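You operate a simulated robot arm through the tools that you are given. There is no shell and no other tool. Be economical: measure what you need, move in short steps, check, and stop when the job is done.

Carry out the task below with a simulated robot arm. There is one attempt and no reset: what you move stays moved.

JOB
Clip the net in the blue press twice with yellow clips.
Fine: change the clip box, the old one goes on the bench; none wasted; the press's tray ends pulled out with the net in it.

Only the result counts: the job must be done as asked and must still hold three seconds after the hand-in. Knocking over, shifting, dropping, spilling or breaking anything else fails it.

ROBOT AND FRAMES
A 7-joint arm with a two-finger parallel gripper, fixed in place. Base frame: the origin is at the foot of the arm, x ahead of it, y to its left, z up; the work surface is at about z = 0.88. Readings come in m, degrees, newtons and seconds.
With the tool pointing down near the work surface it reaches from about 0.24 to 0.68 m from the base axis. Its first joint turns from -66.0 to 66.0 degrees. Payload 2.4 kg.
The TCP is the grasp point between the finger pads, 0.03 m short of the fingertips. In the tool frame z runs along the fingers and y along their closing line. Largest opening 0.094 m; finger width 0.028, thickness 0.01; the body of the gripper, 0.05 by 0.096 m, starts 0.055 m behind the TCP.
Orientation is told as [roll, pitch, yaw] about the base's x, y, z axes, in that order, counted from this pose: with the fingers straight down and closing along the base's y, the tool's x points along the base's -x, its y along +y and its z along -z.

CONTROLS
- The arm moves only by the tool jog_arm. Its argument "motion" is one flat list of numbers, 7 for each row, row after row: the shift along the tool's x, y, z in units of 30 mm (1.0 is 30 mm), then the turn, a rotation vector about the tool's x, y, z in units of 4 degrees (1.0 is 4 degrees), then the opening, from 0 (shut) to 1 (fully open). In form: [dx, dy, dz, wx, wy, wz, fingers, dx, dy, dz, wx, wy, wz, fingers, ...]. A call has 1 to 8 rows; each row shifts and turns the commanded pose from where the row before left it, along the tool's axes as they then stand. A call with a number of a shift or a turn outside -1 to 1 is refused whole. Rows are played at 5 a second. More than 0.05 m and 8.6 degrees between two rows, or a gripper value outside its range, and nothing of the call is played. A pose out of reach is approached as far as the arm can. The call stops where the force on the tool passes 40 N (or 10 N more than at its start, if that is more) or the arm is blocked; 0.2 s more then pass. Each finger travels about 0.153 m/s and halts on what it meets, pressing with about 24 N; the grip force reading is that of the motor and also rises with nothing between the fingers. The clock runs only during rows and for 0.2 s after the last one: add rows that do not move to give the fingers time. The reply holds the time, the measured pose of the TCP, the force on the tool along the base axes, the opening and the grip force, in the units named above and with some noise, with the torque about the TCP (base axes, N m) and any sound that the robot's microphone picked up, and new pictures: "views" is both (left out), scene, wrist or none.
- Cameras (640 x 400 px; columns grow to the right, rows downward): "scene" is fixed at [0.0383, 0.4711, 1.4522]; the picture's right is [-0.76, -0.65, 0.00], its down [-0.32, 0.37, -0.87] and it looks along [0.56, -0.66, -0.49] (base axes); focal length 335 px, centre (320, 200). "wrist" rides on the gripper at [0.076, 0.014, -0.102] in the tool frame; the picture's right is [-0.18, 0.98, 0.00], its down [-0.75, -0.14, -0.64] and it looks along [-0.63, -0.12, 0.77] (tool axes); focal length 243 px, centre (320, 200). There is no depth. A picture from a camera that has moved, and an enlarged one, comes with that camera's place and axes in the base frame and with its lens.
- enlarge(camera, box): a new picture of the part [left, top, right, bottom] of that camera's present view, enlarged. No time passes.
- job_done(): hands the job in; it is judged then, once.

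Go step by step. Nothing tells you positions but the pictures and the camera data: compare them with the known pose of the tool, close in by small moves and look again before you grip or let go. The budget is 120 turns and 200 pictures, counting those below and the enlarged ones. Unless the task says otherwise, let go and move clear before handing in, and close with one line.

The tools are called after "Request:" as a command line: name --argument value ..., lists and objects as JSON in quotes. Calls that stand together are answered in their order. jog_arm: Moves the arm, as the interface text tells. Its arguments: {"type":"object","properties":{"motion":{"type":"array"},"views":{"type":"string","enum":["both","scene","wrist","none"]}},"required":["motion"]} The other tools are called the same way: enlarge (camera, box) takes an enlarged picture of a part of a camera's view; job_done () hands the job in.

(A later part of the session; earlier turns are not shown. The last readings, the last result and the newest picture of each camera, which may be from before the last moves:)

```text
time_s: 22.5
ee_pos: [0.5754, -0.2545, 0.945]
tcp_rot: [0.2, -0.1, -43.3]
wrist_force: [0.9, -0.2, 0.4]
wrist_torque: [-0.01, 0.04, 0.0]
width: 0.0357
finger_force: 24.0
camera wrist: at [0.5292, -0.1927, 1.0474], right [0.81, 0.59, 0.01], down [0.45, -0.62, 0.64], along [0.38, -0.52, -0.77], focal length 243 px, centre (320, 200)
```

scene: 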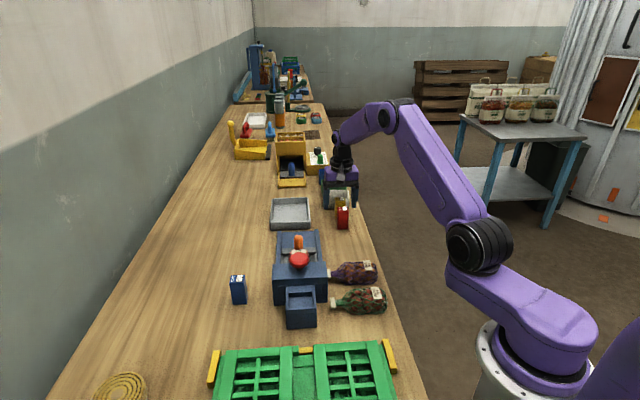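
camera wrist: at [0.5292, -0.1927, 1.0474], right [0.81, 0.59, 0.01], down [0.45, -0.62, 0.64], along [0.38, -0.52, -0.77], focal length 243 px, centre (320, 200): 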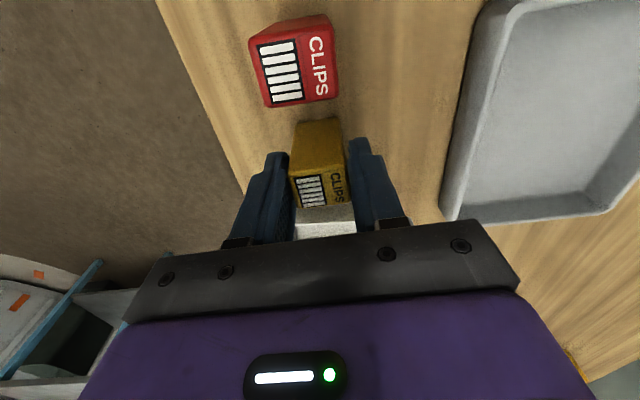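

Request:
jog_arm --motion '[0, 0, -0.5, 0, 0, 0, 0.2, 0, 0, -0.9, 0, 0, 0, 0.2, 0, 0, -1, 0, 0, 0, 0.2, 0, 0, -1, 0, 0, 0, 0.2, 0, 0, -1, 0, 0, 0, 0.2, 0, 0, -1, 0, 0, 0, 0.2, 0.94, 0.31, -0.4, 0, 0, 0, 0.2, 0.94, 0.31, 0, 0, 0, 0, 0.2]' --views "both"

Request:
jog_arm --motion '[0.94, 0.31, 0, 0, 0, 0, 0.2, 0.94, 0.31, 0, 0, 0, 0, 0.2, 0.94, 0.31, 0, 0, 0, 0, 0.2, 0.94, 0.31, 0, 0, 0, 0, 0.2, 0.94, 0.31, 0, 0, 0, 0, 0.2, 0.94, 0.31, 0, 0, 0, 0, 0.2, 0.94, 0.31, 0, 0, 0, 0.2, 0.2, 0.94, 0.31, 0, 0, 0, 0.2, 0.2]' --views "none"

```text
time_s: 24.3
ee_pos: [0.5462, -0.2019, 1.1187]
tcp_rot: [0.3, -0.3, -43.3]
wrist_force: [-0.2, -0.5, 0.6]
wrist_torque: [-0.03, -0.01, 0.0]
width: 0.0354
finger_force: 23.6
camera wrist: at [0.4997, -0.1405, 1.2215], right [0.81, 0.59, 0.01], down [0.45, -0.62, 0.64], along [0.38, -0.52, -0.77], focal length 243 px, centre (320, 200)
```

scene: 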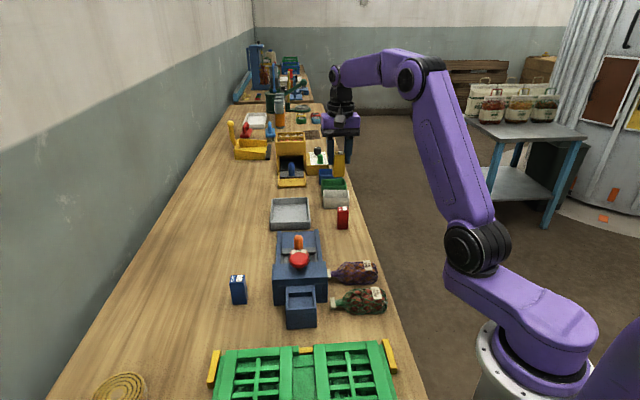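
wrist: 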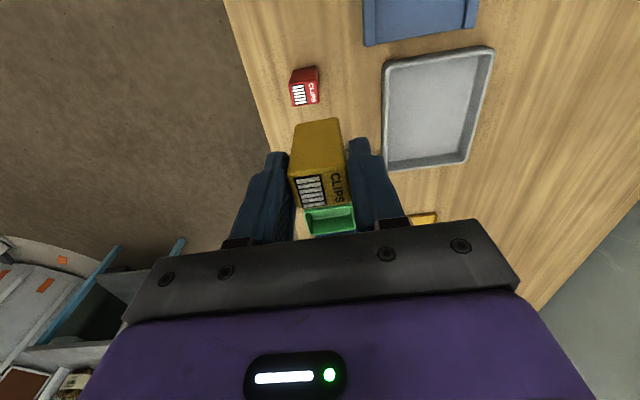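

```text
time_s: 26.1
ee_pos: [0.4342, 0.0054, 1.1185]
tcp_rot: [0.3, -0.2, -44.9]
wrist_force: [-0.6, 0.0, 0.3]
wrist_torque: [-0.02, 0.0, -0.01]
width: 0.0355
finger_force: 24.6
```

Request:
jog_arm --motion '[0.945, 0.39, 0, 0, 0, 0, 0.2, 0.945, 0.39, 0, 0, 0, 0, 0.2, 0.945, 0.39, 0, 0, 0, 0, 0.2, 0.945, 0.39, 0, 0, 0, 0, 0.2, 0, 0, 0.7, 0, 0, 0, 0.2, 0, 0, 0.7, 0, 0, 0, 0.2]' --views "wrist"

Request:
enlarge --camera "wrist" --box '[240, 40, 400, 240]'

Request:
enlarge --camera "scene" --box '[250, 220, 350, 335]'

```text
time_s: 27.5
ee_pos: [0.3861, 0.1169, 1.0757]
tcp_rot: [0.4, -0.2, -44.9]
wrist_force: [-0.1, 0.6, 0.2]
wrist_torque: [-0.03, -0.04, -0.03]
width: 0.0357
finger_force: 23.9
camera wrist: at [0.3416, 0.1806, 1.1787], right [0.82, 0.57, 0.01], down [0.43, -0.63, 0.64], along [0.37, -0.53, -0.77], focal length 243 px, centre (320, 200)
```

wrist: 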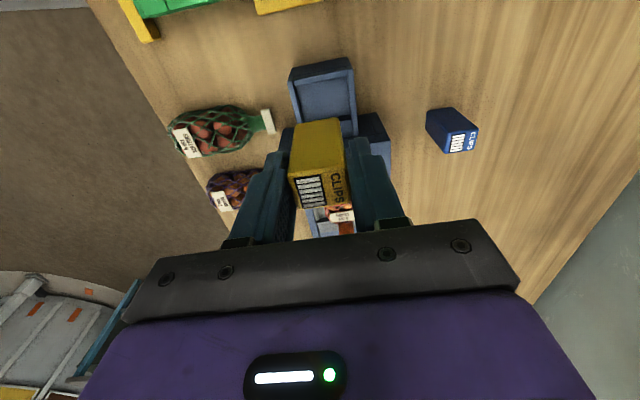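

```text
2.00 times, centred on (320, 140) of wrist
camera zoom: at [0.3416, 0.1806, 1.1787], right [0.82, 0.57, 0.01], down [0.43, -0.63, 0.64], along [0.37, -0.53, -0.77], focal length 485 px, centre (320, 320)
```

zoom: 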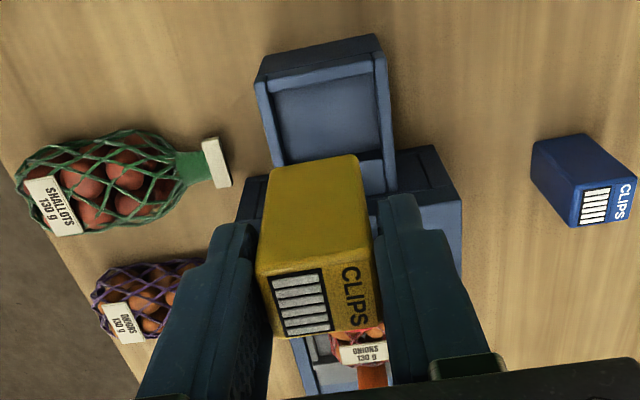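

```text
3.48 times, centred on (300, 278) of scene
camera zoom: at [0.0383, 0.4711, 1.4522], right [-0.76, -0.65, 0.0], down [-0.32, 0.37, -0.87], along [0.56, -0.66, -0.49], focal length 1166 px, centre (390, -70)
```

zoom: 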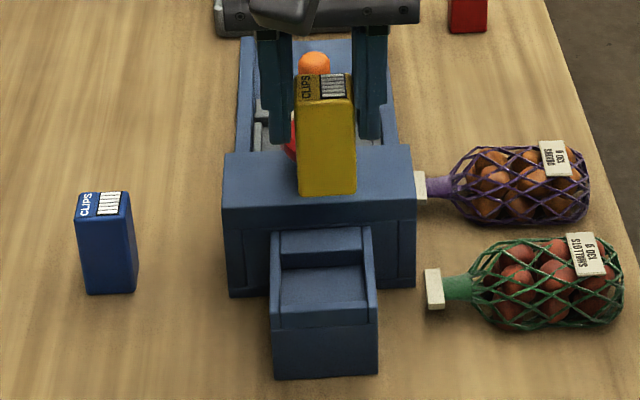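

Request:
jog_arm --motion '[0, 0.13, 0.5, 0, 0, 0, 0.2, 0, 0, 0.9, 0, 0, 0, 0.2]' --views "wrist"

Request:
enlarge --camera "wrist" --box '[240, 40, 400, 240]'

Request:
enlarge --camera "scene" --box '[250, 220, 350, 335]'

```text
time_s: 28.1
ee_pos: [0.3895, 0.1198, 1.0327]
tcp_rot: [0.3, -0.1, -44.9]
wrist_force: [-0.3, -0.7, 0.5]
wrist_torque: [-0.01, 0.04, 0.0]
width: 0.0354
finger_force: 24.2
camera wrist: at [0.3455, 0.1835, 1.1363], right [0.82, 0.57, 0.01], down [0.43, -0.63, 0.64], along [0.37, -0.53, -0.77], focal length 243 px, centre (320, 200)
```

wrist: 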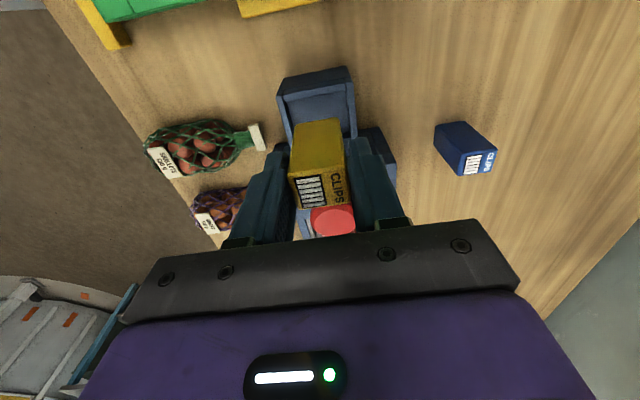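

```text
2.00 times, centred on (320, 140) of wrist
camera zoom: at [0.3455, 0.1835, 1.1363], right [0.82, 0.57, 0.01], down [0.43, -0.63, 0.64], along [0.37, -0.53, -0.77], focal length 485 px, centre (320, 320)
```

zoom: 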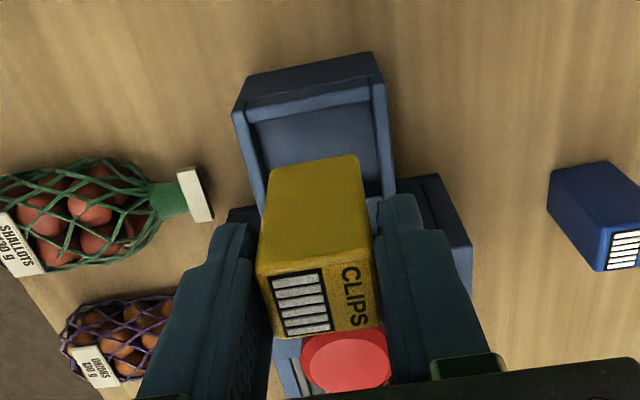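

```text
3.48 times, centred on (300, 278) of scene
camera zoom: at [0.0383, 0.4711, 1.4522], right [-0.76, -0.65, 0.0], down [-0.32, 0.37, -0.87], along [0.56, -0.66, -0.49], focal length 1166 px, centre (390, -70)
```

zoom: 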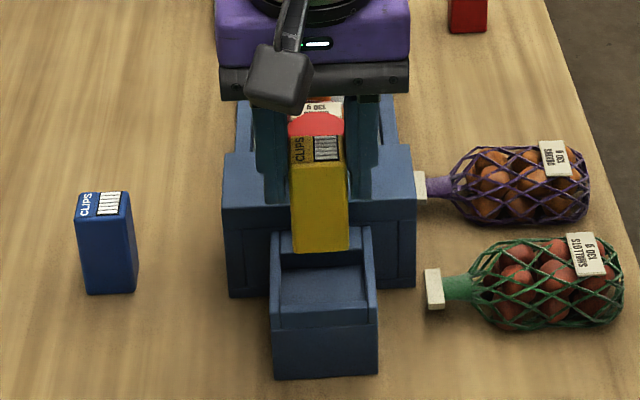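

Alignment looks good. I'll lower the box into the socket gently.

Request:
jog_arm --motion '[0, 0, 0.4, 0, 0, 0, 0.2, 0, 0, 0.4, 0, 0, 0, 0.2, 0, 0, 0.3, 0, 0, 0, 0.2, 0, 0, 0.15, 0, 0, 0, 0.2]' --views "wrist"

Request:
enlarge --camera "scene" --box '[250, 220, 350, 335]'

```text
time_s: 29.1
ee_pos: [0.3891, 0.1216, 0.9963]
tcp_rot: [0.3, -0.1, -44.8]
wrist_force: [0.4, 0.0, -0.9]
wrist_torque: [0.0, -0.01, -0.01]
width: 0.0355
finger_force: 23.5
camera wrist: at [0.3455, 0.185, 1.0988], right [0.82, 0.57, 0.01], down [0.43, -0.63, 0.64], along [0.37, -0.53, -0.77], focal length 243 px, centre (320, 200)
```

wrist: 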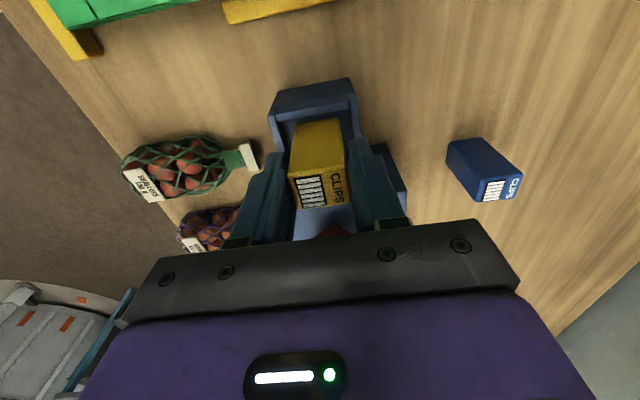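

```text
3.48 times, centred on (300, 278) of scene
camera zoom: at [0.0383, 0.4711, 1.4522], right [-0.76, -0.65, 0.0], down [-0.32, 0.37, -0.87], along [0.56, -0.66, -0.49], focal length 1166 px, centre (390, -70)
```

zoom: 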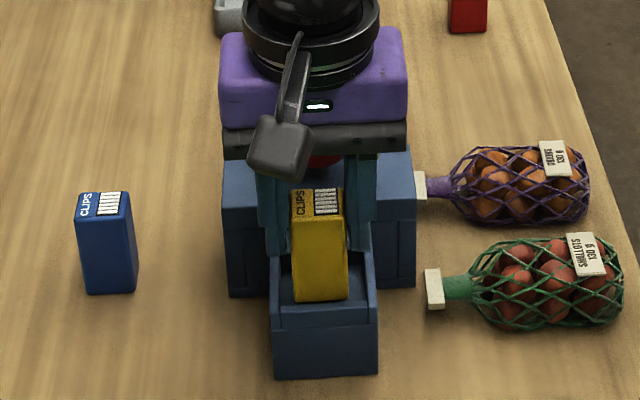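

Request:
jog_arm --motion '[0, 0, 0.1, 0, 0, 0, 0.2, 0, 0, 0.06, 0, 0, 0, 0.2]' --views "none"

Request:
jog_arm --motion '[0, 0, 0.07, 0, 0, 0, 0.2]' --views "none"

Request:
enlarge --camera "scene" --box '[250, 220, 350, 335]'

```text
time_s: 29.7
ee_pos: [0.3883, 0.1225, 0.9926]
tcp_rot: [0.3, -0.2, -44.9]
wrist_force: [0.3, -1.5, -0.2]
wrist_torque: [-0.03, -0.01, 0.02]
width: 0.0354
finger_force: 23.4
```

```text
time_s: 30.1
ee_pos: [0.3889, 0.1225, 0.9911]
tcp_rot: [0.3, -0.1, -44.9]
wrist_force: [-0.1, 0.0, -0.9]
wrist_torque: [-0.03, 0.0, -0.03]
width: 0.0357
finger_force: 23.7
```

```text
3.48 times, centred on (300, 278) of scene
camera zoom: at [0.0383, 0.4711, 1.4522], right [-0.76, -0.65, 0.0], down [-0.32, 0.37, -0.87], along [0.56, -0.66, -0.49], focal length 1166 px, centre (390, -70)
```

zoom: 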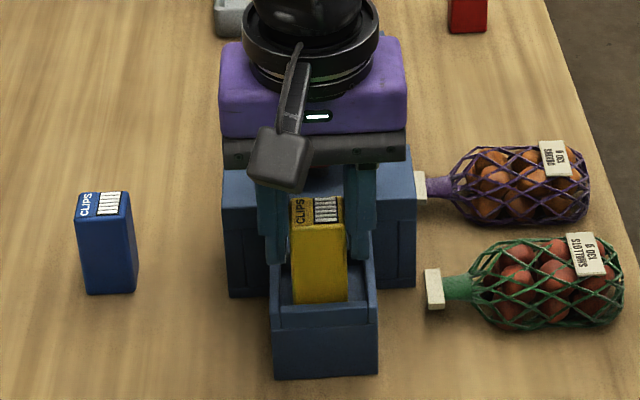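

Request:
jog_arm --motion '[-0.06, -0.07, 0.05, 0, 0, 0, 0.2]' --views "none"

Request:
jog_arm --motion '[0, 0, 0.08, 0, 0, 0, 0.2]' --views "wrist"

Request:
enlarge --camera "scene" --box '[250, 220, 350, 335]'

```text
time_s: 30.5
ee_pos: [0.389, 0.1199, 0.9884]
tcp_rot: [0.5, -0.2, -44.9]
wrist_force: [-0.5, 1.2, 4.6]
wrist_torque: [0.14, -0.01, 0.04]
width: 0.0357
finger_force: 23.8
```

```text
time_s: 30.9
ee_pos: [0.391, 0.1183, 0.987]
tcp_rot: [0.4, -0.3, -44.9]
wrist_force: [-1.4, 0.9, 16.7]
wrist_torque: [-0.01, 0.0, 0.0]
width: 0.0358
finger_force: 23.9
camera wrist: at [0.3457, 0.1823, 1.0888], right [0.82, 0.57, 0.01], down [0.43, -0.63, 0.64], along [0.37, -0.53, -0.77], focal length 243 px, centre (320, 200)
```

wrist: 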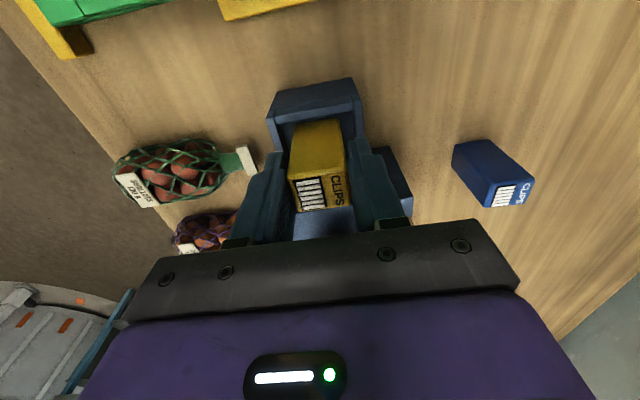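

```text
3.48 times, centred on (300, 278) of scene
camera zoom: at [0.038, 0.471, 1.4522], right [-0.76, -0.65, 0.0], down [-0.32, 0.37, -0.87], along [0.56, -0.66, -0.49], focal length 1166 px, centre (390, -70)
```

zoom: 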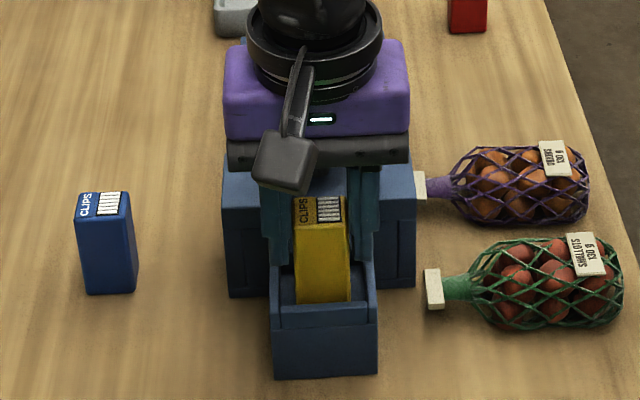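

Seated (floor contact at z = 0.987, matching the old box). I'll release and rise.

Request:
jog_arm --motion '[0, 0, 0, 0, 0, 0, 0.5, 0, 0, 0, 0, 0, 0, 0.5, 0, 0, -0.5, 0, 0, 0, 0.5, 0, 0, -1, 0, 0, 0, 0.5, 0, 0, -1, 0, 0, 0, 0.5, 0, 0, -1, 0, 0, 0, 0.5]' --views "wrist"

Request:
enlarge --camera "scene" --box '[250, 220, 350, 335]'

Request:
enlarge --camera "wrist" --box '[260, 50, 400, 230]'

```text
time_s: 32.3
ee_pos: [0.387, 0.1199, 1.0915]
tcp_rot: [0.3, -0.1, -44.9]
wrist_force: [-0.1, -1.0, 0.5]
wrist_torque: [0.0, 0.03, -0.02]
width: 0.0471
finger_force: 0.0
camera wrist: at [0.3435, 0.1825, 1.1938], right [0.82, 0.57, 0.01], down [0.43, -0.63, 0.64], along [0.37, -0.53, -0.77], focal length 243 px, centre (320, 200)
```

wrist: 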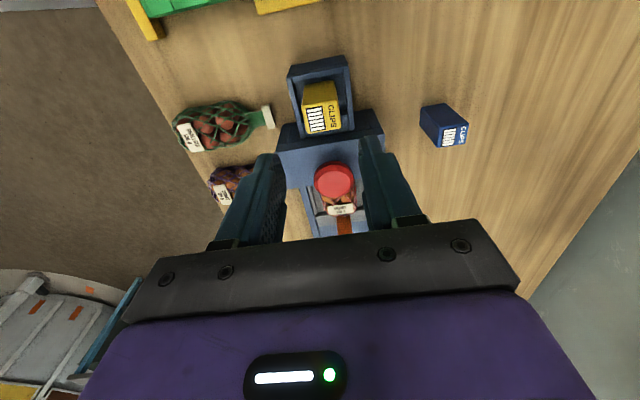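

```text
3.48 times, centred on (300, 278) of scene
camera zoom: at [0.0383, 0.4711, 1.4522], right [-0.76, -0.65, 0.0], down [-0.32, 0.37, -0.87], along [0.56, -0.66, -0.49], focal length 1166 px, centre (390, -70)
```

zoom: 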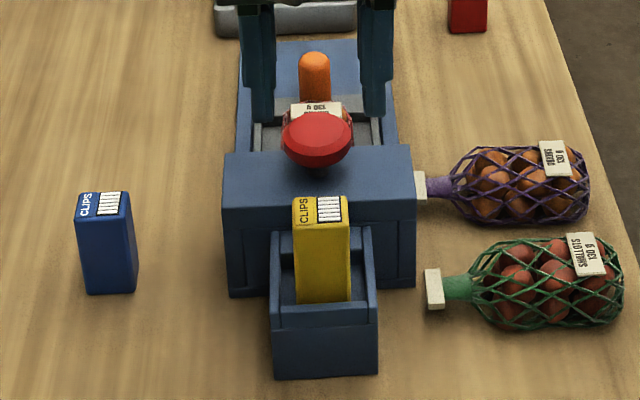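

```text
2.22 times, centred on (330, 140) of wrist
camera zoom: at [0.3435, 0.1825, 1.1938], right [0.82, 0.57, 0.01], down [0.43, -0.63, 0.64], along [0.37, -0.53, -0.77], focal length 539 px, centre (298, 333)
```

zoom: 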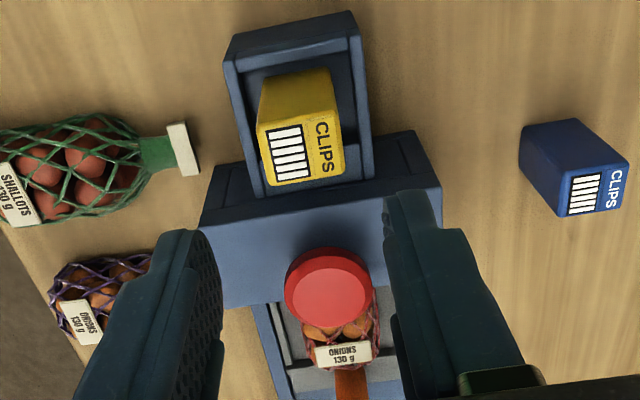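

Yellow is seated just where blue was. Next I'll look at the tray and its handle.

Request:
jog_arm --motion '[-0.9, -0.06, 0, 0, 0, 0, 0.5, -0.9, -0.06, 0, 0, 0, 0, 0.5, -0.9, -0.06, 0, 0, 0, 0, 0.5, -0.9, -0.06, 0, 0, 0, 0, 0.5, -0.9, -0.06, 0, 0, 0, 0, 0.5, -0.9, -0.06, 0, 0, 0, 0, 0.5]' --views "both"

Request:
enlarge --camera "wrist" --box '[240, 20, 420, 230]'

```text
time_s: 33.7
ee_pos: [0.4958, -0.0029, 1.093]
tcp_rot: [0.3, 0.0, -44.9]
wrist_force: [0.0, 0.1, -0.2]
wrist_torque: [0.01, 0.01, 0.02]
width: 0.0471
finger_force: 0.1
camera wrist: at [0.4521, 0.0606, 1.1951], right [0.82, 0.57, 0.01], down [0.43, -0.63, 0.64], along [0.37, -0.53, -0.77], focal length 243 px, centre (320, 200)
```

scene: 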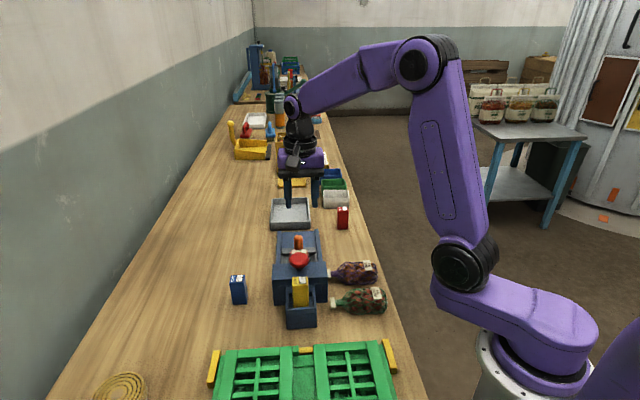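
wrist: 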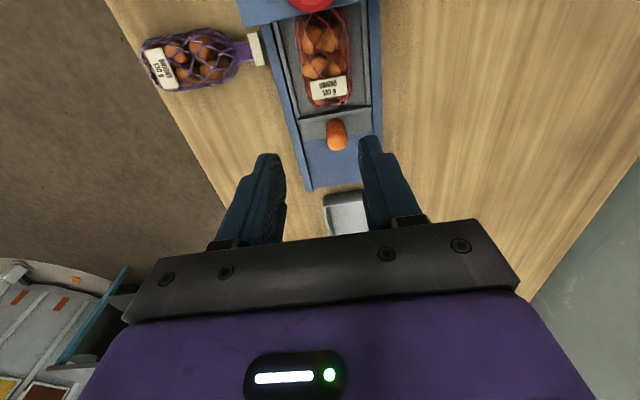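

```text
1.90 times, centred on (330, 125) of wrist
camera zoom: at [0.4521, 0.0606, 1.1951], right [0.82, 0.57, 0.01], down [0.43, -0.63, 0.64], along [0.37, -0.53, -0.77], focal length 462 px, centre (301, 343)
```

zoom: 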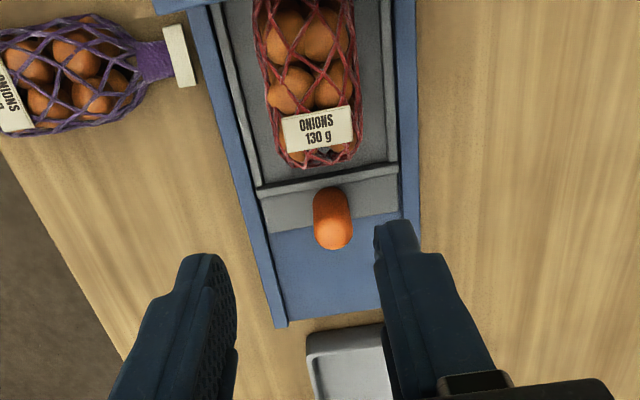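

The handle is at about (0.542, -0.033), with its top at z ≈ 0.937. I'll go above it, then down.

Request:
jog_arm --motion '[-0.6, 0.13, 0.5, 0, 0, 0, 0.55, -0.6, 0.13, 0.5, 0, 0, 0, 0.55, -0.55, 0.12, 0.7, 0, 0, 0, 0.55, 0, 0, 0.7, 0, 0, 0, 0.55, 0, 0, 0.7, 0, 0, 0, 0.55]' --views "both"

Request:
enlarge --camera "wrist" --box '[240, 20, 420, 230]'

Request:
enlarge --camera "scene" --box '[250, 180, 350, 300]'

```text
time_s: 34.9
ee_pos: [0.5416, -0.0326, 0.9983]
tcp_rot: [0.2, -0.2, -44.8]
wrist_force: [-1.0, -0.2, 0.0]
wrist_torque: [0.01, -0.01, -0.01]
width: 0.0517
finger_force: 0.1
camera wrist: at [0.4984, 0.0321, 1.1005], right [0.82, 0.57, 0.01], down [0.43, -0.63, 0.64], along [0.37, -0.53, -0.77], focal length 243 px, centre (320, 200)
```

scene: 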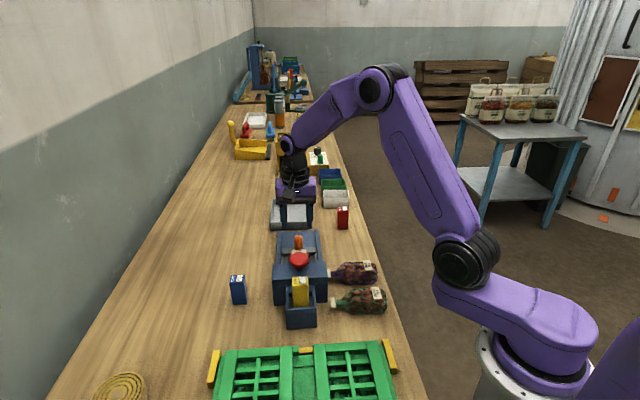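
wrist: 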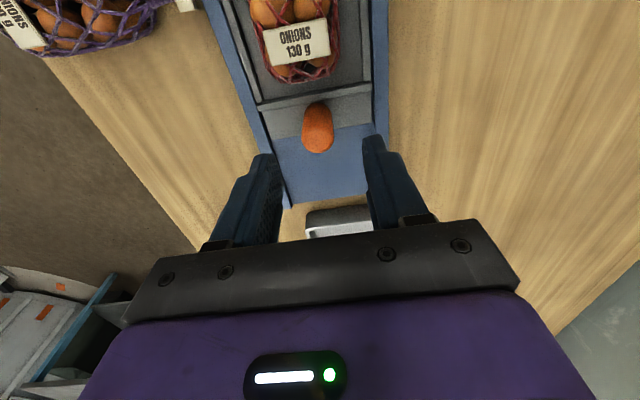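

```text
1.90 times, centred on (330, 125) of wrist
camera zoom: at [0.4984, 0.0321, 1.1005], right [0.82, 0.57, 0.01], down [0.43, -0.63, 0.64], along [0.37, -0.53, -0.77], focal length 462 px, centre (301, 343)
```

zoom: 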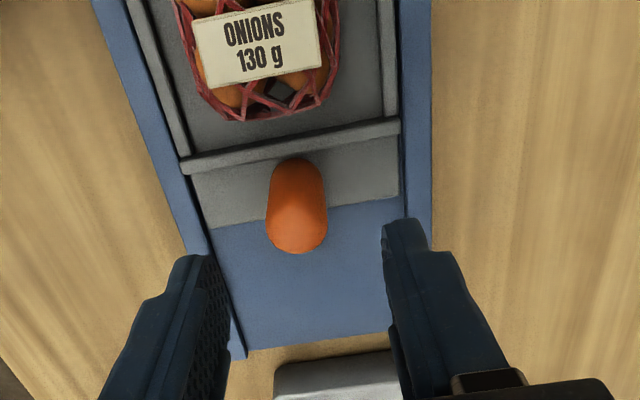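

```text
3.33 times, centred on (300, 240) of scene
camera zoom: at [0.0383, 0.4711, 1.4522], right [-0.76, -0.65, 0.0], down [-0.32, 0.37, -0.87], along [0.56, -0.66, -0.49], focal length 1118 px, centre (387, 67)
```

zoom: 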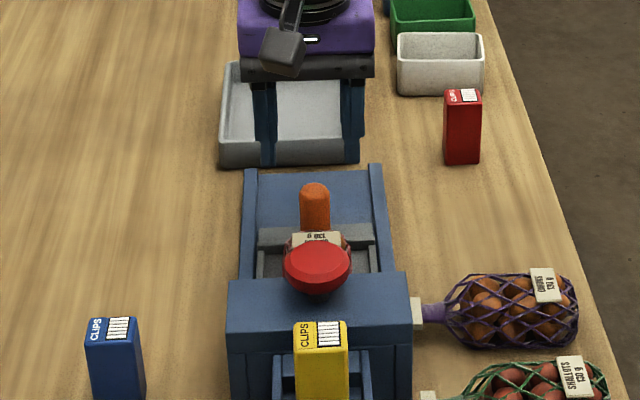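

Request:
jog_arm --motion '[0, 0, 0.9, 0, 0, 0, 0.55, 0, 0, 0.9, 0, 0, 0, 0.55, 0, 0, 0.05, 0, 0, 0, 0.55, 0, 0, 0, 0, 0, 0, 0.2, 0, 0, 0, 0, 0, 0, 0.15, 0, 0, 0, 0, 0, 0, 0.1]' --views "both"

Request:
enlarge --camera "wrist" --box '[240, 20, 420, 230]'

```text
time_s: 36.3
ee_pos: [0.5416, -0.0324, 0.9428]
tcp_rot: [0.0, -0.1, -45.0]
wrist_force: [-14.9, -15.8, 0.5]
wrist_torque: [-0.53, 0.41, -0.13]
width: 0.0232
finger_force: 45.3
camera wrist: at [0.4982, 0.0311, 1.0459], right [0.83, 0.56, 0.0], down [0.43, -0.63, 0.64], along [0.36, -0.53, -0.77], focal length 243 px, centre (320, 200)
```

scene: 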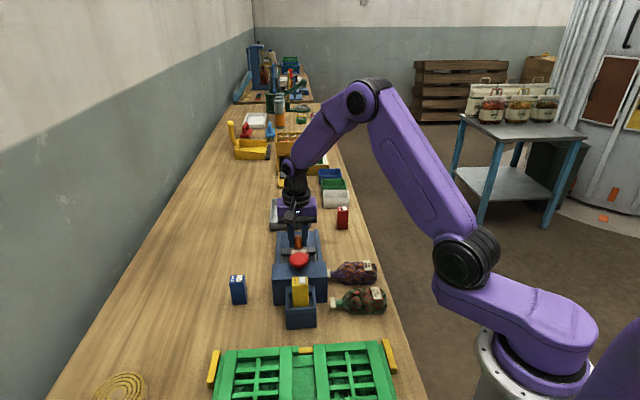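
wrist: 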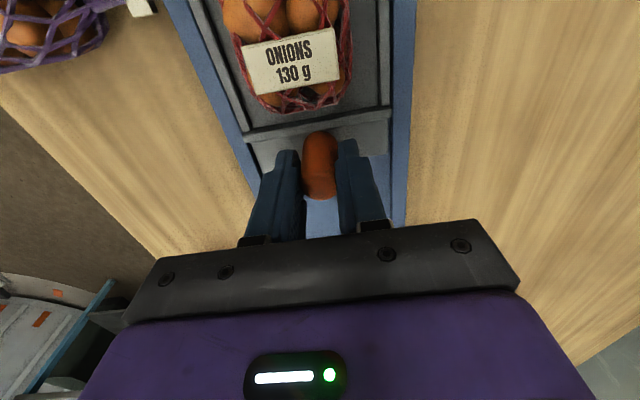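

```text
1.90 times, centred on (330, 125) of wrist
camera zoom: at [0.4982, 0.0311, 1.0459], right [0.83, 0.56, 0.0], down [0.43, -0.63, 0.64], along [0.36, -0.53, -0.77], focal length 462 px, centre (301, 343)
```

zoom: 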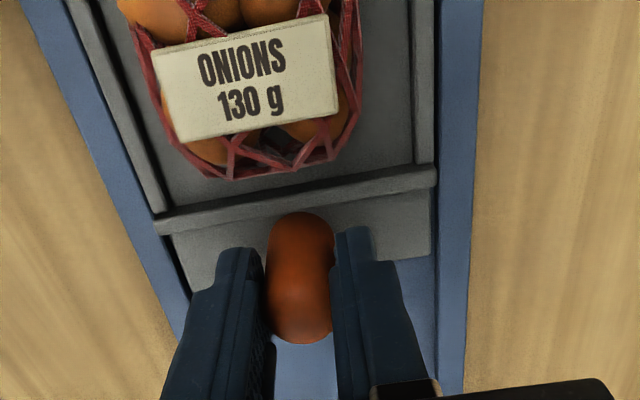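

The handle is gripped. I'll relieve the side load and test whether the tray can still go further in.

Request:
jog_arm --motion '[0.05, -0.05, 0, 0, 0, 0, 0.1]' --views "none"

Request:
jog_arm --motion '[0.12, 0, 0, 0, 0, 0, 0.1]' --views "none"

```text
time_s: 36.7
ee_pos: [0.5402, -0.0314, 0.9439]
tcp_rot: [0.3, -0.1, -45.0]
wrist_force: [-4.8, -18.0, -6.1]
wrist_torque: [0.2, 1.44, -0.07]
width: 0.0236
finger_force: 45.3
```

```text
time_s: 37.1
ee_pos: [0.5402, -0.0314, 0.9439]
tcp_rot: [0.7, -0.6, -44.9]
wrist_force: [11.9, -21.6, -15.9]
wrist_torque: [-1.21, 0.6, -0.09]
width: 0.0234
finger_force: 45.3
```

Request:
jog_arm --motion '[0.06, -0.05, 0, 0, 0, 0, 0.1]' --views "none"

```text
time_s: 37.5
ee_pos: [0.5387, -0.0307, 0.9452]
tcp_rot: [0.7, -0.8, -44.9]
wrist_force: [23.1, -20.0, -7.3]
wrist_torque: [-1.1, 0.42, -0.03]
width: 0.0236
finger_force: 45.2
```

Request:
jog_arm --motion '[-0.2, 0, 0, 0, 0, 0, 0.1, -0.2, 0, 0, 0, 0, 0, 0.1]' --views "wrist"

```text
time_s: 38.1
ee_pos: [0.5436, -0.0347, 0.9459]
tcp_rot: [0.3, 0.0, -44.8]
wrist_force: [-2.8, -1.7, 37.2]
wrist_torque: [-0.25, 1.02, -0.03]
width: 0.0235
finger_force: 45.1
camera wrist: at [0.4996, 0.0282, 1.0473], right [0.82, 0.57, 0.01], down [0.43, -0.63, 0.64], along [0.37, -0.53, -0.77], focal length 243 px, centre (320, 200)
```

wrist: 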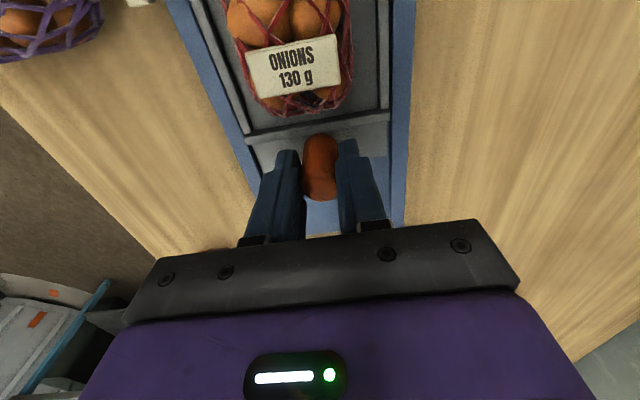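

The tray slides out freely and stops hard going in, so it was fully in. I'll push it back to the stop and relieve the vertical load.

Request:
jog_arm --motion '[0.1, 0, -0.15, 0, 0, 0, 0.1, 0.15, 0, 0, 0, 0, 0, 0.1]' --views "none"

Request:
jog_arm --motion '[0.1, 0, 0, 0, 0, 0, 0.1]' --views "none"

```text
time_s: 38.7
ee_pos: [0.539, -0.0304, 0.9472]
tcp_rot: [0.3, -0.1, -44.8]
wrist_force: [20.7, 5.0, -27.5]
wrist_torque: [-0.68, 0.58, 0.07]
width: 0.0235
finger_force: 45.1
```

```text
time_s: 39.1
ee_pos: [0.5394, -0.0308, 0.9473]
tcp_rot: [0.4, -0.4, -44.9]
wrist_force: [22.9, 2.6, -24.7]
wrist_torque: [-0.39, 0.41, 0.03]
width: 0.0235
finger_force: 44.8
```

Request:
jog_arm --motion '[0, 0, 0, 0, 0, 0, 0.55, 0, 0, 0, 0, 0, 0, 0.55, 0, 0, -0.6, 0, 0, 0, 0.55, 0, 0, -1, 0, 0, 0, 0.55, 0, 0, -1, 0, 0, 0, 0.55, 0, 0, -1, 0, 0, 0, 0.55, 0, 0, -1, 0, 0, 0, 0.3]' --views "wrist"

Request:
jog_arm --motion '[0.9, 0, -0.4, 0, 0, 0, 0, 0.9, 0, 0, 0, 0, 0, 0, 0.9, 0, 0, 0, 0, 0, 0]' --views "wrist"

Request:
enlarge --camera "wrist" --box '[240, 20, 420, 230]'

Request:
enlarge --camera "scene" --box '[250, 200, 350, 320]'

```text
time_s: 40.7
ee_pos: [0.536, -0.0312, 1.0874]
tcp_rot: [0.3, -0.2, -44.9]
wrist_force: [0.5, 0.2, -0.3]
wrist_torque: [0.0, -0.02, 0.0]
width: 0.0281
finger_force: 0.0
camera wrist: at [0.4913, 0.0329, 1.1896], right [0.82, 0.57, 0.0], down [0.43, -0.63, 0.64], along [0.37, -0.53, -0.77], focal length 243 px, centre (320, 200)
```

wrist: 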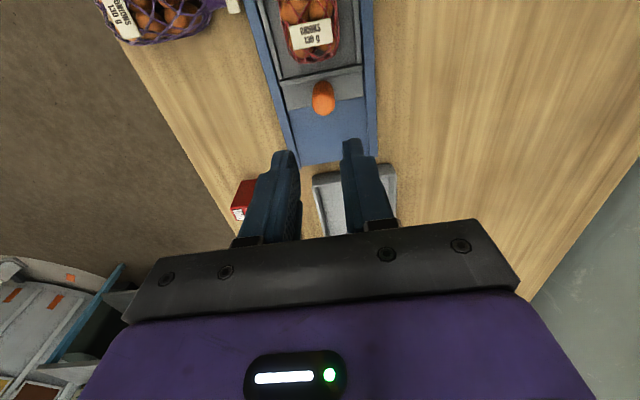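

```text
time_s: 41.5
ee_pos: [0.4773, 0.0265, 1.0981]
tcp_rot: [0.3, -0.1, -44.8]
wrist_force: [-0.3, -0.2, -1.0]
wrist_torque: [-0.01, 0.0, 0.0]
width: 0.0
finger_force: 24.3
camera wrist: at [0.4343, 0.0904, 1.2002], right [0.82, 0.57, 0.01], down [0.43, -0.63, 0.64], along [0.37, -0.53, -0.77], focal length 243 px, centre (320, 200)
```

wrist: 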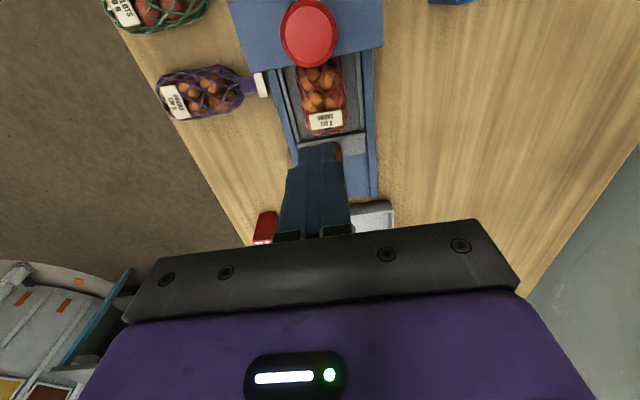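

```text
1.90 times, centred on (330, 125) of wrist
camera zoom: at [0.4343, 0.0904, 1.2002], right [0.82, 0.57, 0.01], down [0.43, -0.63, 0.64], along [0.37, -0.53, -0.77], focal length 462 px, centre (301, 343)
```

zoom: 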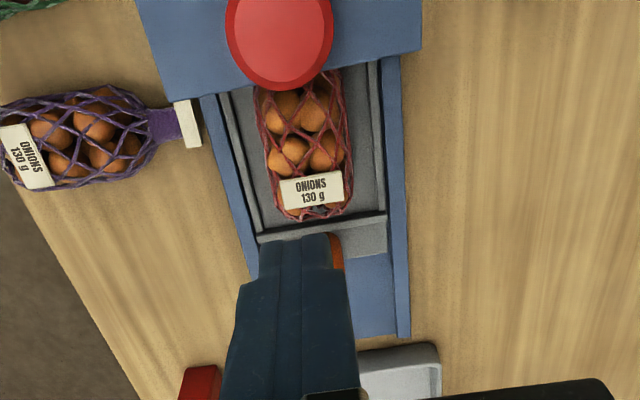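

```text
3.33 times, centred on (300, 260) of scene
camera zoom: at [0.0383, 0.4711, 1.4522], right [-0.76, -0.65, 0.0], down [-0.32, 0.37, -0.87], along [0.56, -0.66, -0.49], focal length 1118 px, centre (387, 0)
```

zoom: 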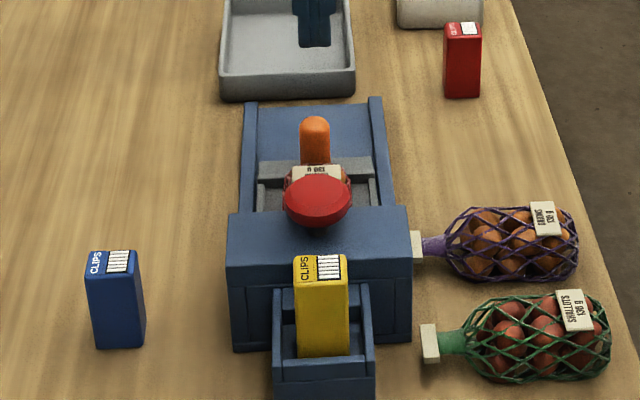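

Knob centre at about (0.441, 0.068), top z ≈ 0.987. I'll position the closed fingers just above it.

Request:
jog_arm --motion '[0.92, 0.06, 0, 0, 0, 0, 0, 0.92, 0.06, 0, 0, 0, 0, 0, 0, 0, 0.7, 0, 0, 0, 0, 0, 0, 0.7, 0, 0, 0, 0, 0, 0, 0.6, 0, 0, 0, 0]' --views "wrist"

Request:
enlarge --camera "wrist" --box '[240, 60, 400, 240]'

Request:
enlarge --camera "scene" --box '[250, 200, 350, 320]'

```text
time_s: 42.7
ee_pos: [0.4415, 0.0687, 1.039]
tcp_rot: [0.3, -0.2, -44.8]
wrist_force: [0.4, -0.3, 0.0]
wrist_torque: [0.0, 0.0, 0.02]
width: 0.0002
finger_force: 24.1
camera wrist: at [0.3981, 0.1319, 1.1406], right [0.82, 0.57, 0.01], down [0.43, -0.63, 0.64], along [0.37, -0.53, -0.77], focal length 243 px, centre (320, 200)
```

wrist: 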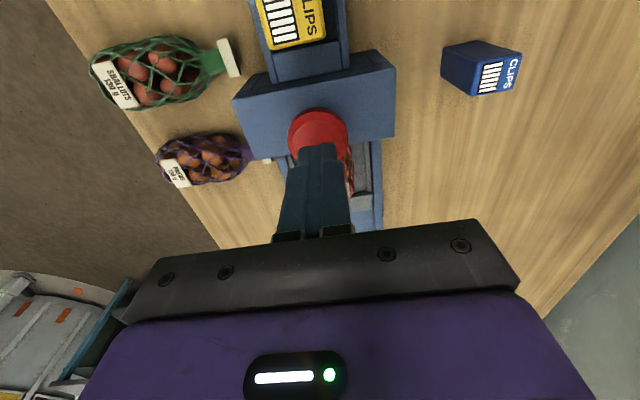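

```text
2.22 times, centred on (320, 150) of wrist
camera zoom: at [0.3981, 0.1319, 1.1406], right [0.82, 0.57, 0.01], down [0.43, -0.63, 0.64], along [0.37, -0.53, -0.77], focal length 539 px, centre (320, 311)
```

zoom: 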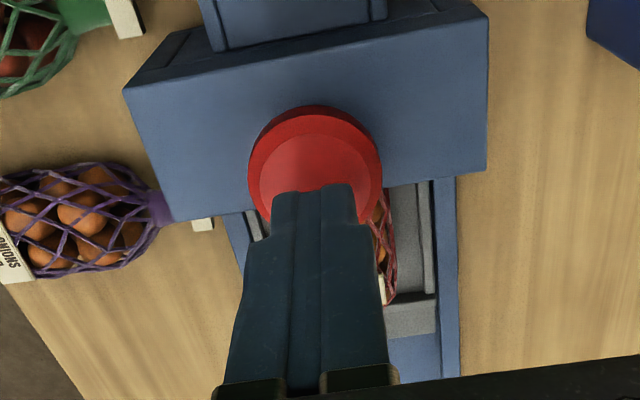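

```text
3.33 times, centred on (300, 260) of scene
camera zoom: at [0.0383, 0.4711, 1.4522], right [-0.76, -0.65, 0.0], down [-0.32, 0.37, -0.87], along [0.56, -0.66, -0.49], focal length 1118 px, centre (387, 0)
```

zoom: 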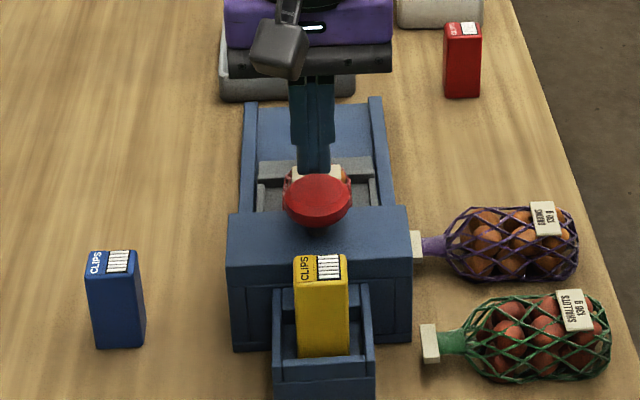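

Request:
jog_arm --motion '[0.12, 0, 0.5, 0, 0, 0, 0]' --views "none"

Request:
jog_arm --motion '[0, 0, 0.15, 0, 0, 0, 0, 0, 0, 0.1, 0, 0, 0, 0]' --views "none"

Request:
enlarge --camera "scene" --box '[250, 200, 350, 320]'

```text
time_s: 43.1
ee_pos: [0.4385, 0.0706, 1.0227]
tcp_rot: [0.4, 0.0, -44.9]
wrist_force: [-0.5, 0.7, -0.5]
wrist_torque: [-0.03, 0.02, -0.01]
width: 0.0
finger_force: 24.6
```

```text
time_s: 43.7
ee_pos: [0.4394, 0.0713, 1.0159]
tcp_rot: [0.3, -0.1, -44.9]
wrist_force: [-0.4, -1.5, 3.8]
wrist_torque: [0.0, 0.07, 0.04]
width: 0.0
finger_force: 23.8
```

```text
3.33 times, centred on (300, 260) of scene
camera zoom: at [0.0382, 0.471, 1.4522], right [-0.76, -0.65, 0.0], down [-0.32, 0.37, -0.87], along [0.56, -0.66, -0.49], focal length 1118 px, centre (387, 0)
```

zoom: 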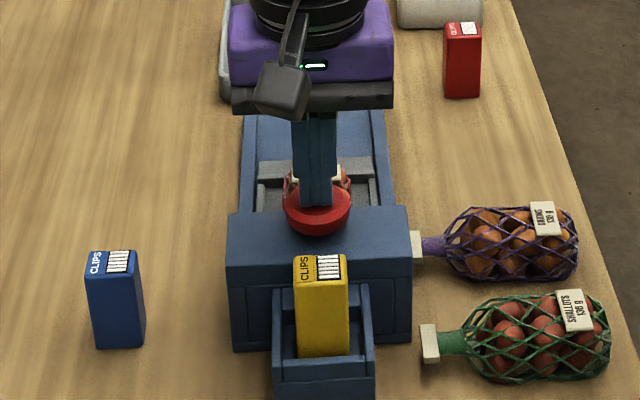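

Contact at z ≈ 1.016. I'll press stepwise and listen.

Request:
jog_arm --motion '[0, 0, 0.1, 0, 0, 0, 0, 0, 0, 0.1, 0, 0, 0, 0]' --views "none"

Request:
jog_arm --motion '[0, 0, 0.1, 0, 0, 0, 0]' --views "none"

```text
time_s: 44.3
ee_pos: [0.4385, 0.0713, 1.0088]
tcp_rot: [0.3, -0.1, -44.9]
wrist_force: [-2.7, 0.1, 6.8]
wrist_torque: [0.01, 0.12, 0.02]
width: 0.0
finger_force: 24.0
```

```text
time_s: 44.7
ee_pos: [0.4391, 0.0703, 1.0062]
tcp_rot: [0.2, -0.1, -44.9]
wrist_force: [-3.0, -3.2, 9.8]
wrist_torque: [-0.04, 0.2, 0.09]
width: 0.0001
finger_force: 23.8
heard: click
```

Heard a click. I'll release fully and check for the effect.

Request:
jog_arm --motion '[0, 0, -0.4, 0, 0, 0, 0, 0, 0, -0.7, 0, 0, 0, 0, 0, 0, -0.7, 0, 0, 0, 0, 0, 0, 0, 0, 0, 0, 0]' --views "wrist"

Request:
enlarge --camera "scene" --box '[270, 220, 330, 320]'

Request:
enlarge --camera "wrist" --box '[240, 0, 400, 180]'

```text
time_s: 45.7
ee_pos: [0.4397, 0.0711, 1.0607]
tcp_rot: [0.4, -0.1, -44.9]
wrist_force: [-0.3, -0.3, -0.7]
wrist_torque: [-0.03, 0.01, -0.02]
width: 0.0
finger_force: 23.8
camera wrist: at [0.3953, 0.1341, 1.1633], right [0.82, 0.57, 0.01], down [0.43, -0.63, 0.64], along [0.37, -0.53, -0.77], focal length 243 px, centre (320, 200)
```

wrist: 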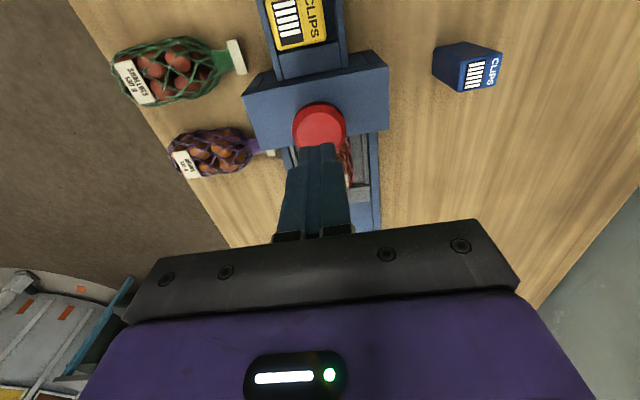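

```text
4.00 times, centred on (300, 270) of scene
camera zoom: at [0.0383, 0.4711, 1.4522], right [-0.76, -0.65, 0.0], down [-0.32, 0.37, -0.87], along [0.56, -0.66, -0.49], focal length 1341 px, centre (400, -80)
```

zoom: 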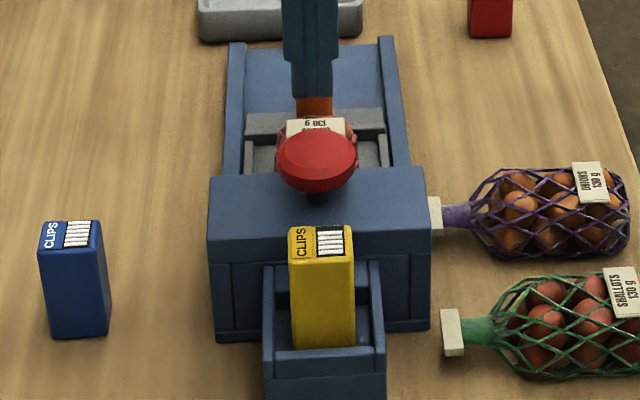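

```text
2.22 times, centred on (320, 90) of wrist
camera zoom: at [0.3953, 0.1341, 1.1633], right [0.82, 0.57, 0.01], down [0.43, -0.63, 0.64], along [0.37, -0.53, -0.77], focal length 539 px, centre (320, 444)
```

zoom: 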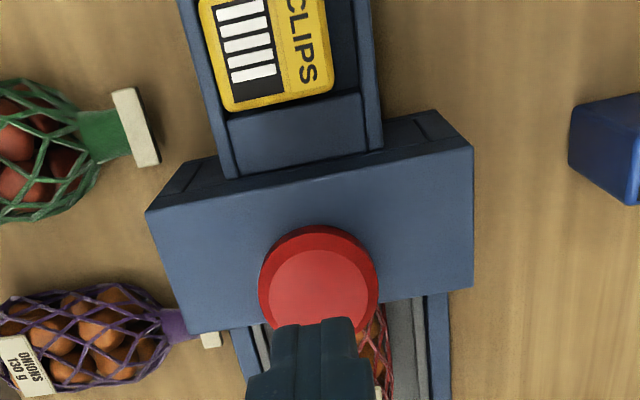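

One bar on the yellow box went dark, so exactly one clip was used. Now the second press.

Request:
jog_arm --motion '[0, 0, 0.7, 0, 0, 0, 0, 0, 0, 0.7, 0, 0, 0, 0, 0, 0, 0.1, 0, 0, 0, 0, 0, 0, 0.1, 0, 0, 0, 0]' --views "none"

Request:
jog_arm --motion '[0, 0, 0.1, 0, 0, 0, 0]' --views "none"

```text
time_s: 46.7
ee_pos: [0.4397, 0.0717, 1.0121]
tcp_rot: [0.4, -0.1, -44.9]
wrist_force: [-1.7, -0.3, 4.2]
wrist_torque: [0.02, 0.13, -0.01]
width: 0.0
finger_force: 23.6
```

```text
time_s: 47.1
ee_pos: [0.4404, 0.0711, 1.0084]
tcp_rot: [0.3, 0.0, -44.9]
wrist_force: [-4.1, -2.3, 6.9]
wrist_torque: [-0.02, 0.15, 0.03]
width: 0.0
finger_force: 24.2
```

Request:
jog_arm --motion '[0, 0, 0.1, 0, 0, 0, 0]' --views "none"

```text
time_s: 47.5
ee_pos: [0.4405, 0.0722, 1.0058]
tcp_rot: [0.6, -0.2, -44.8]
wrist_force: [-0.4, -1.3, 7.4]
wrist_torque: [0.04, 0.09, 0.01]
width: 0.0
finger_force: 23.8
heard: click
```

Second click. I'll release, check the counter, then move back over the handle.

Request:
jog_arm --motion '[0, 0, -0.4, 0, 0, 0, 0, 0, 0, -0.8, 0, 0, 0, 0, 0, 0, -0.9, 0, 0, 0, 0, 0, 0, -0.9, 0, 0, 0, 0]' --views "wrist"

Request:
enlarge --camera "wrist" --box '[240, 0, 400, 180]'

```text
time_s: 48.5
ee_pos: [0.4396, 0.07, 1.0972]
tcp_rot: [0.3, -0.1, -44.9]
wrist_force: [-0.6, -0.3, -0.3]
wrist_torque: [-0.02, 0.0, 0.0]
width: 0.0
finger_force: 24.4
camera wrist: at [0.3944, 0.1338, 1.1984], right [0.82, 0.57, 0.0], down [0.43, -0.63, 0.64], along [0.37, -0.53, -0.77], focal length 243 px, centre (320, 200)
```

wrist: 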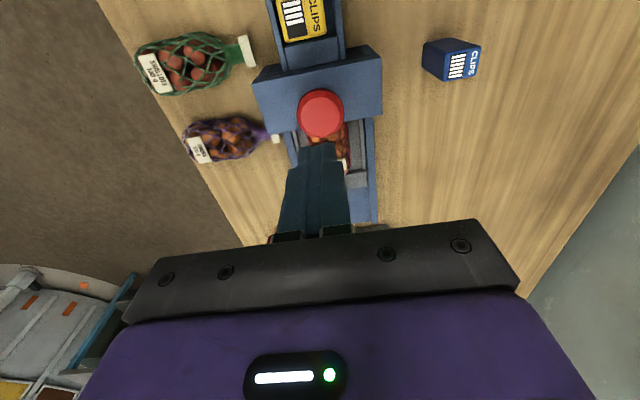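

```text
2.22 times, centred on (320, 90) of wrist
camera zoom: at [0.3944, 0.1338, 1.1984], right [0.82, 0.57, 0.0], down [0.43, -0.63, 0.64], along [0.37, -0.53, -0.77], focal length 539 px, centre (320, 444)
```

zoom: 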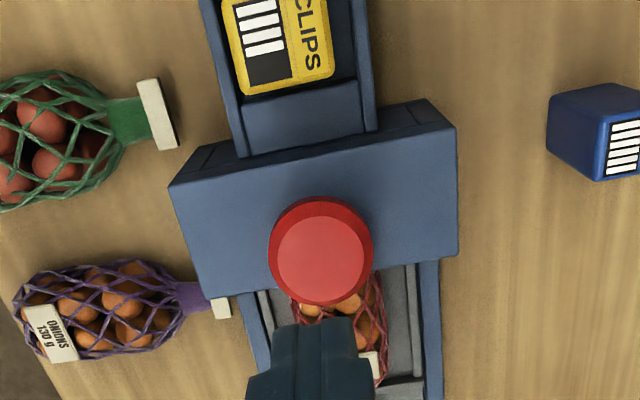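

Two clips are used. Now I'll return to the handle to pull the tray out.

Request:
jog_arm --motion '[-0.95, -0.01, 0, 0, 0, 0, 0.3, -0.95, -0.01, 0, 0, 0, 0, 0.55, -0.95, -0.01, 0, 0, 0, 0, 0.55, -0.95, -0.01, 0, 0, 0, 0, 0.55, -0.93, 0, 0, 0, 0, 0, 0.55, 0, 0, 0.9, 0, 0, 0, 0.55, 0, 0, 0.9, 0, 0, 0, 0.55, 0, 0, 0.9, 0, 0, 0, 0.55]' --views "wrist"

Request:
enlarge --camera "scene" --box '[250, 180, 350, 300]'

```text
time_s: 50.3
ee_pos: [0.538, -0.0283, 1.0154]
tcp_rot: [0.2, -0.1, -44.9]
wrist_force: [-0.7, -0.2, 0.5]
wrist_torque: [0.01, 0.02, 0.01]
width: 0.0516
finger_force: 0.1
camera wrist: at [0.494, 0.0347, 1.1175], right [0.82, 0.57, 0.01], down [0.43, -0.63, 0.64], along [0.37, -0.53, -0.77], focal length 243 px, centre (320, 200)
```

wrist: 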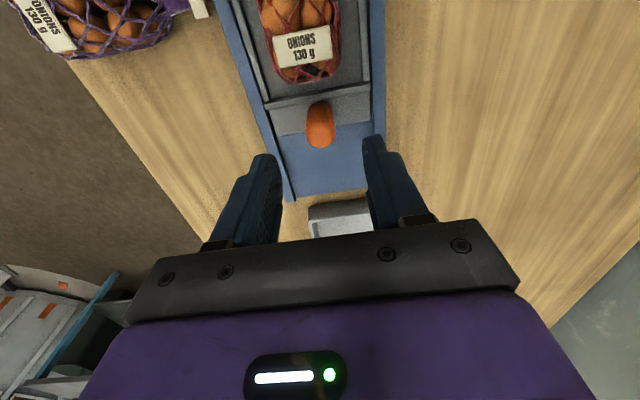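

```text
3.33 times, centred on (300, 240) of scene
camera zoom: at [0.0383, 0.4711, 1.4522], right [-0.76, -0.65, 0.0], down [-0.32, 0.37, -0.87], along [0.56, -0.66, -0.49], focal length 1118 px, centre (387, 67)
```

zoom: 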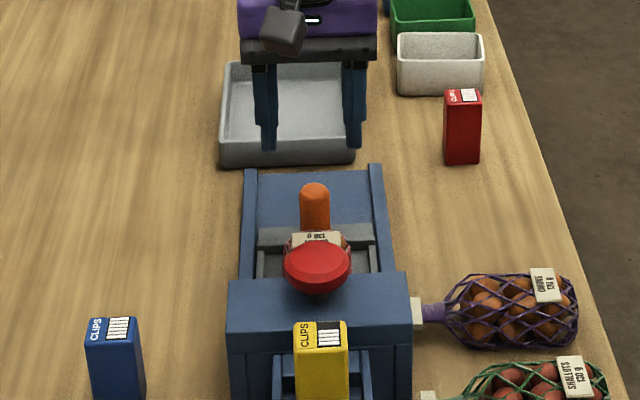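

Request:
jog_arm --motion '[-0.13, -0.08, 0.7, 0, 0, 0, 0.55, 0, 0, 0.8, 0, 0, 0, 0.55, 0, 0, 0.8, 0, 0, 0, 0.55, 0, 0, 0, 0, 0, 0, 0.3, 0, 0, 0, 0, 0, 0, 0.15, 0, 0, 0, 0, 0, 0, 0.1]' --views "wrist"

```text
time_s: 51.7
ee_pos: [0.542, -0.0329, 0.9454]
tcp_rot: [0.4, -0.2, -44.7]
wrist_force: [7.1, 5.4, -5.9]
wrist_torque: [-0.61, -0.18, -0.11]
width: 0.023
finger_force: 45.0
camera wrist: at [0.4974, 0.0305, 1.0488], right [0.82, 0.57, 0.01], down [0.43, -0.63, 0.64], along [0.37, -0.53, -0.77], focal length 243 px, centre (320, 200)
```

wrist: 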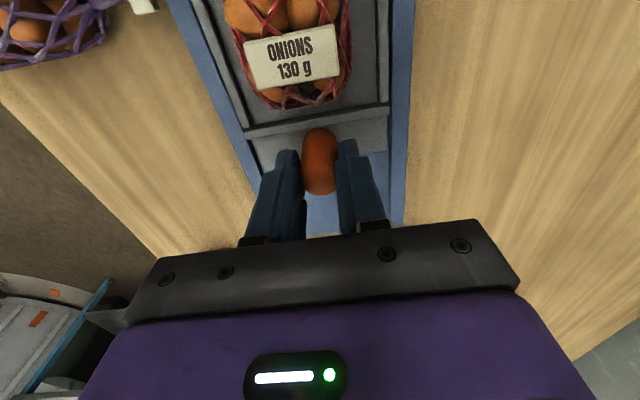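

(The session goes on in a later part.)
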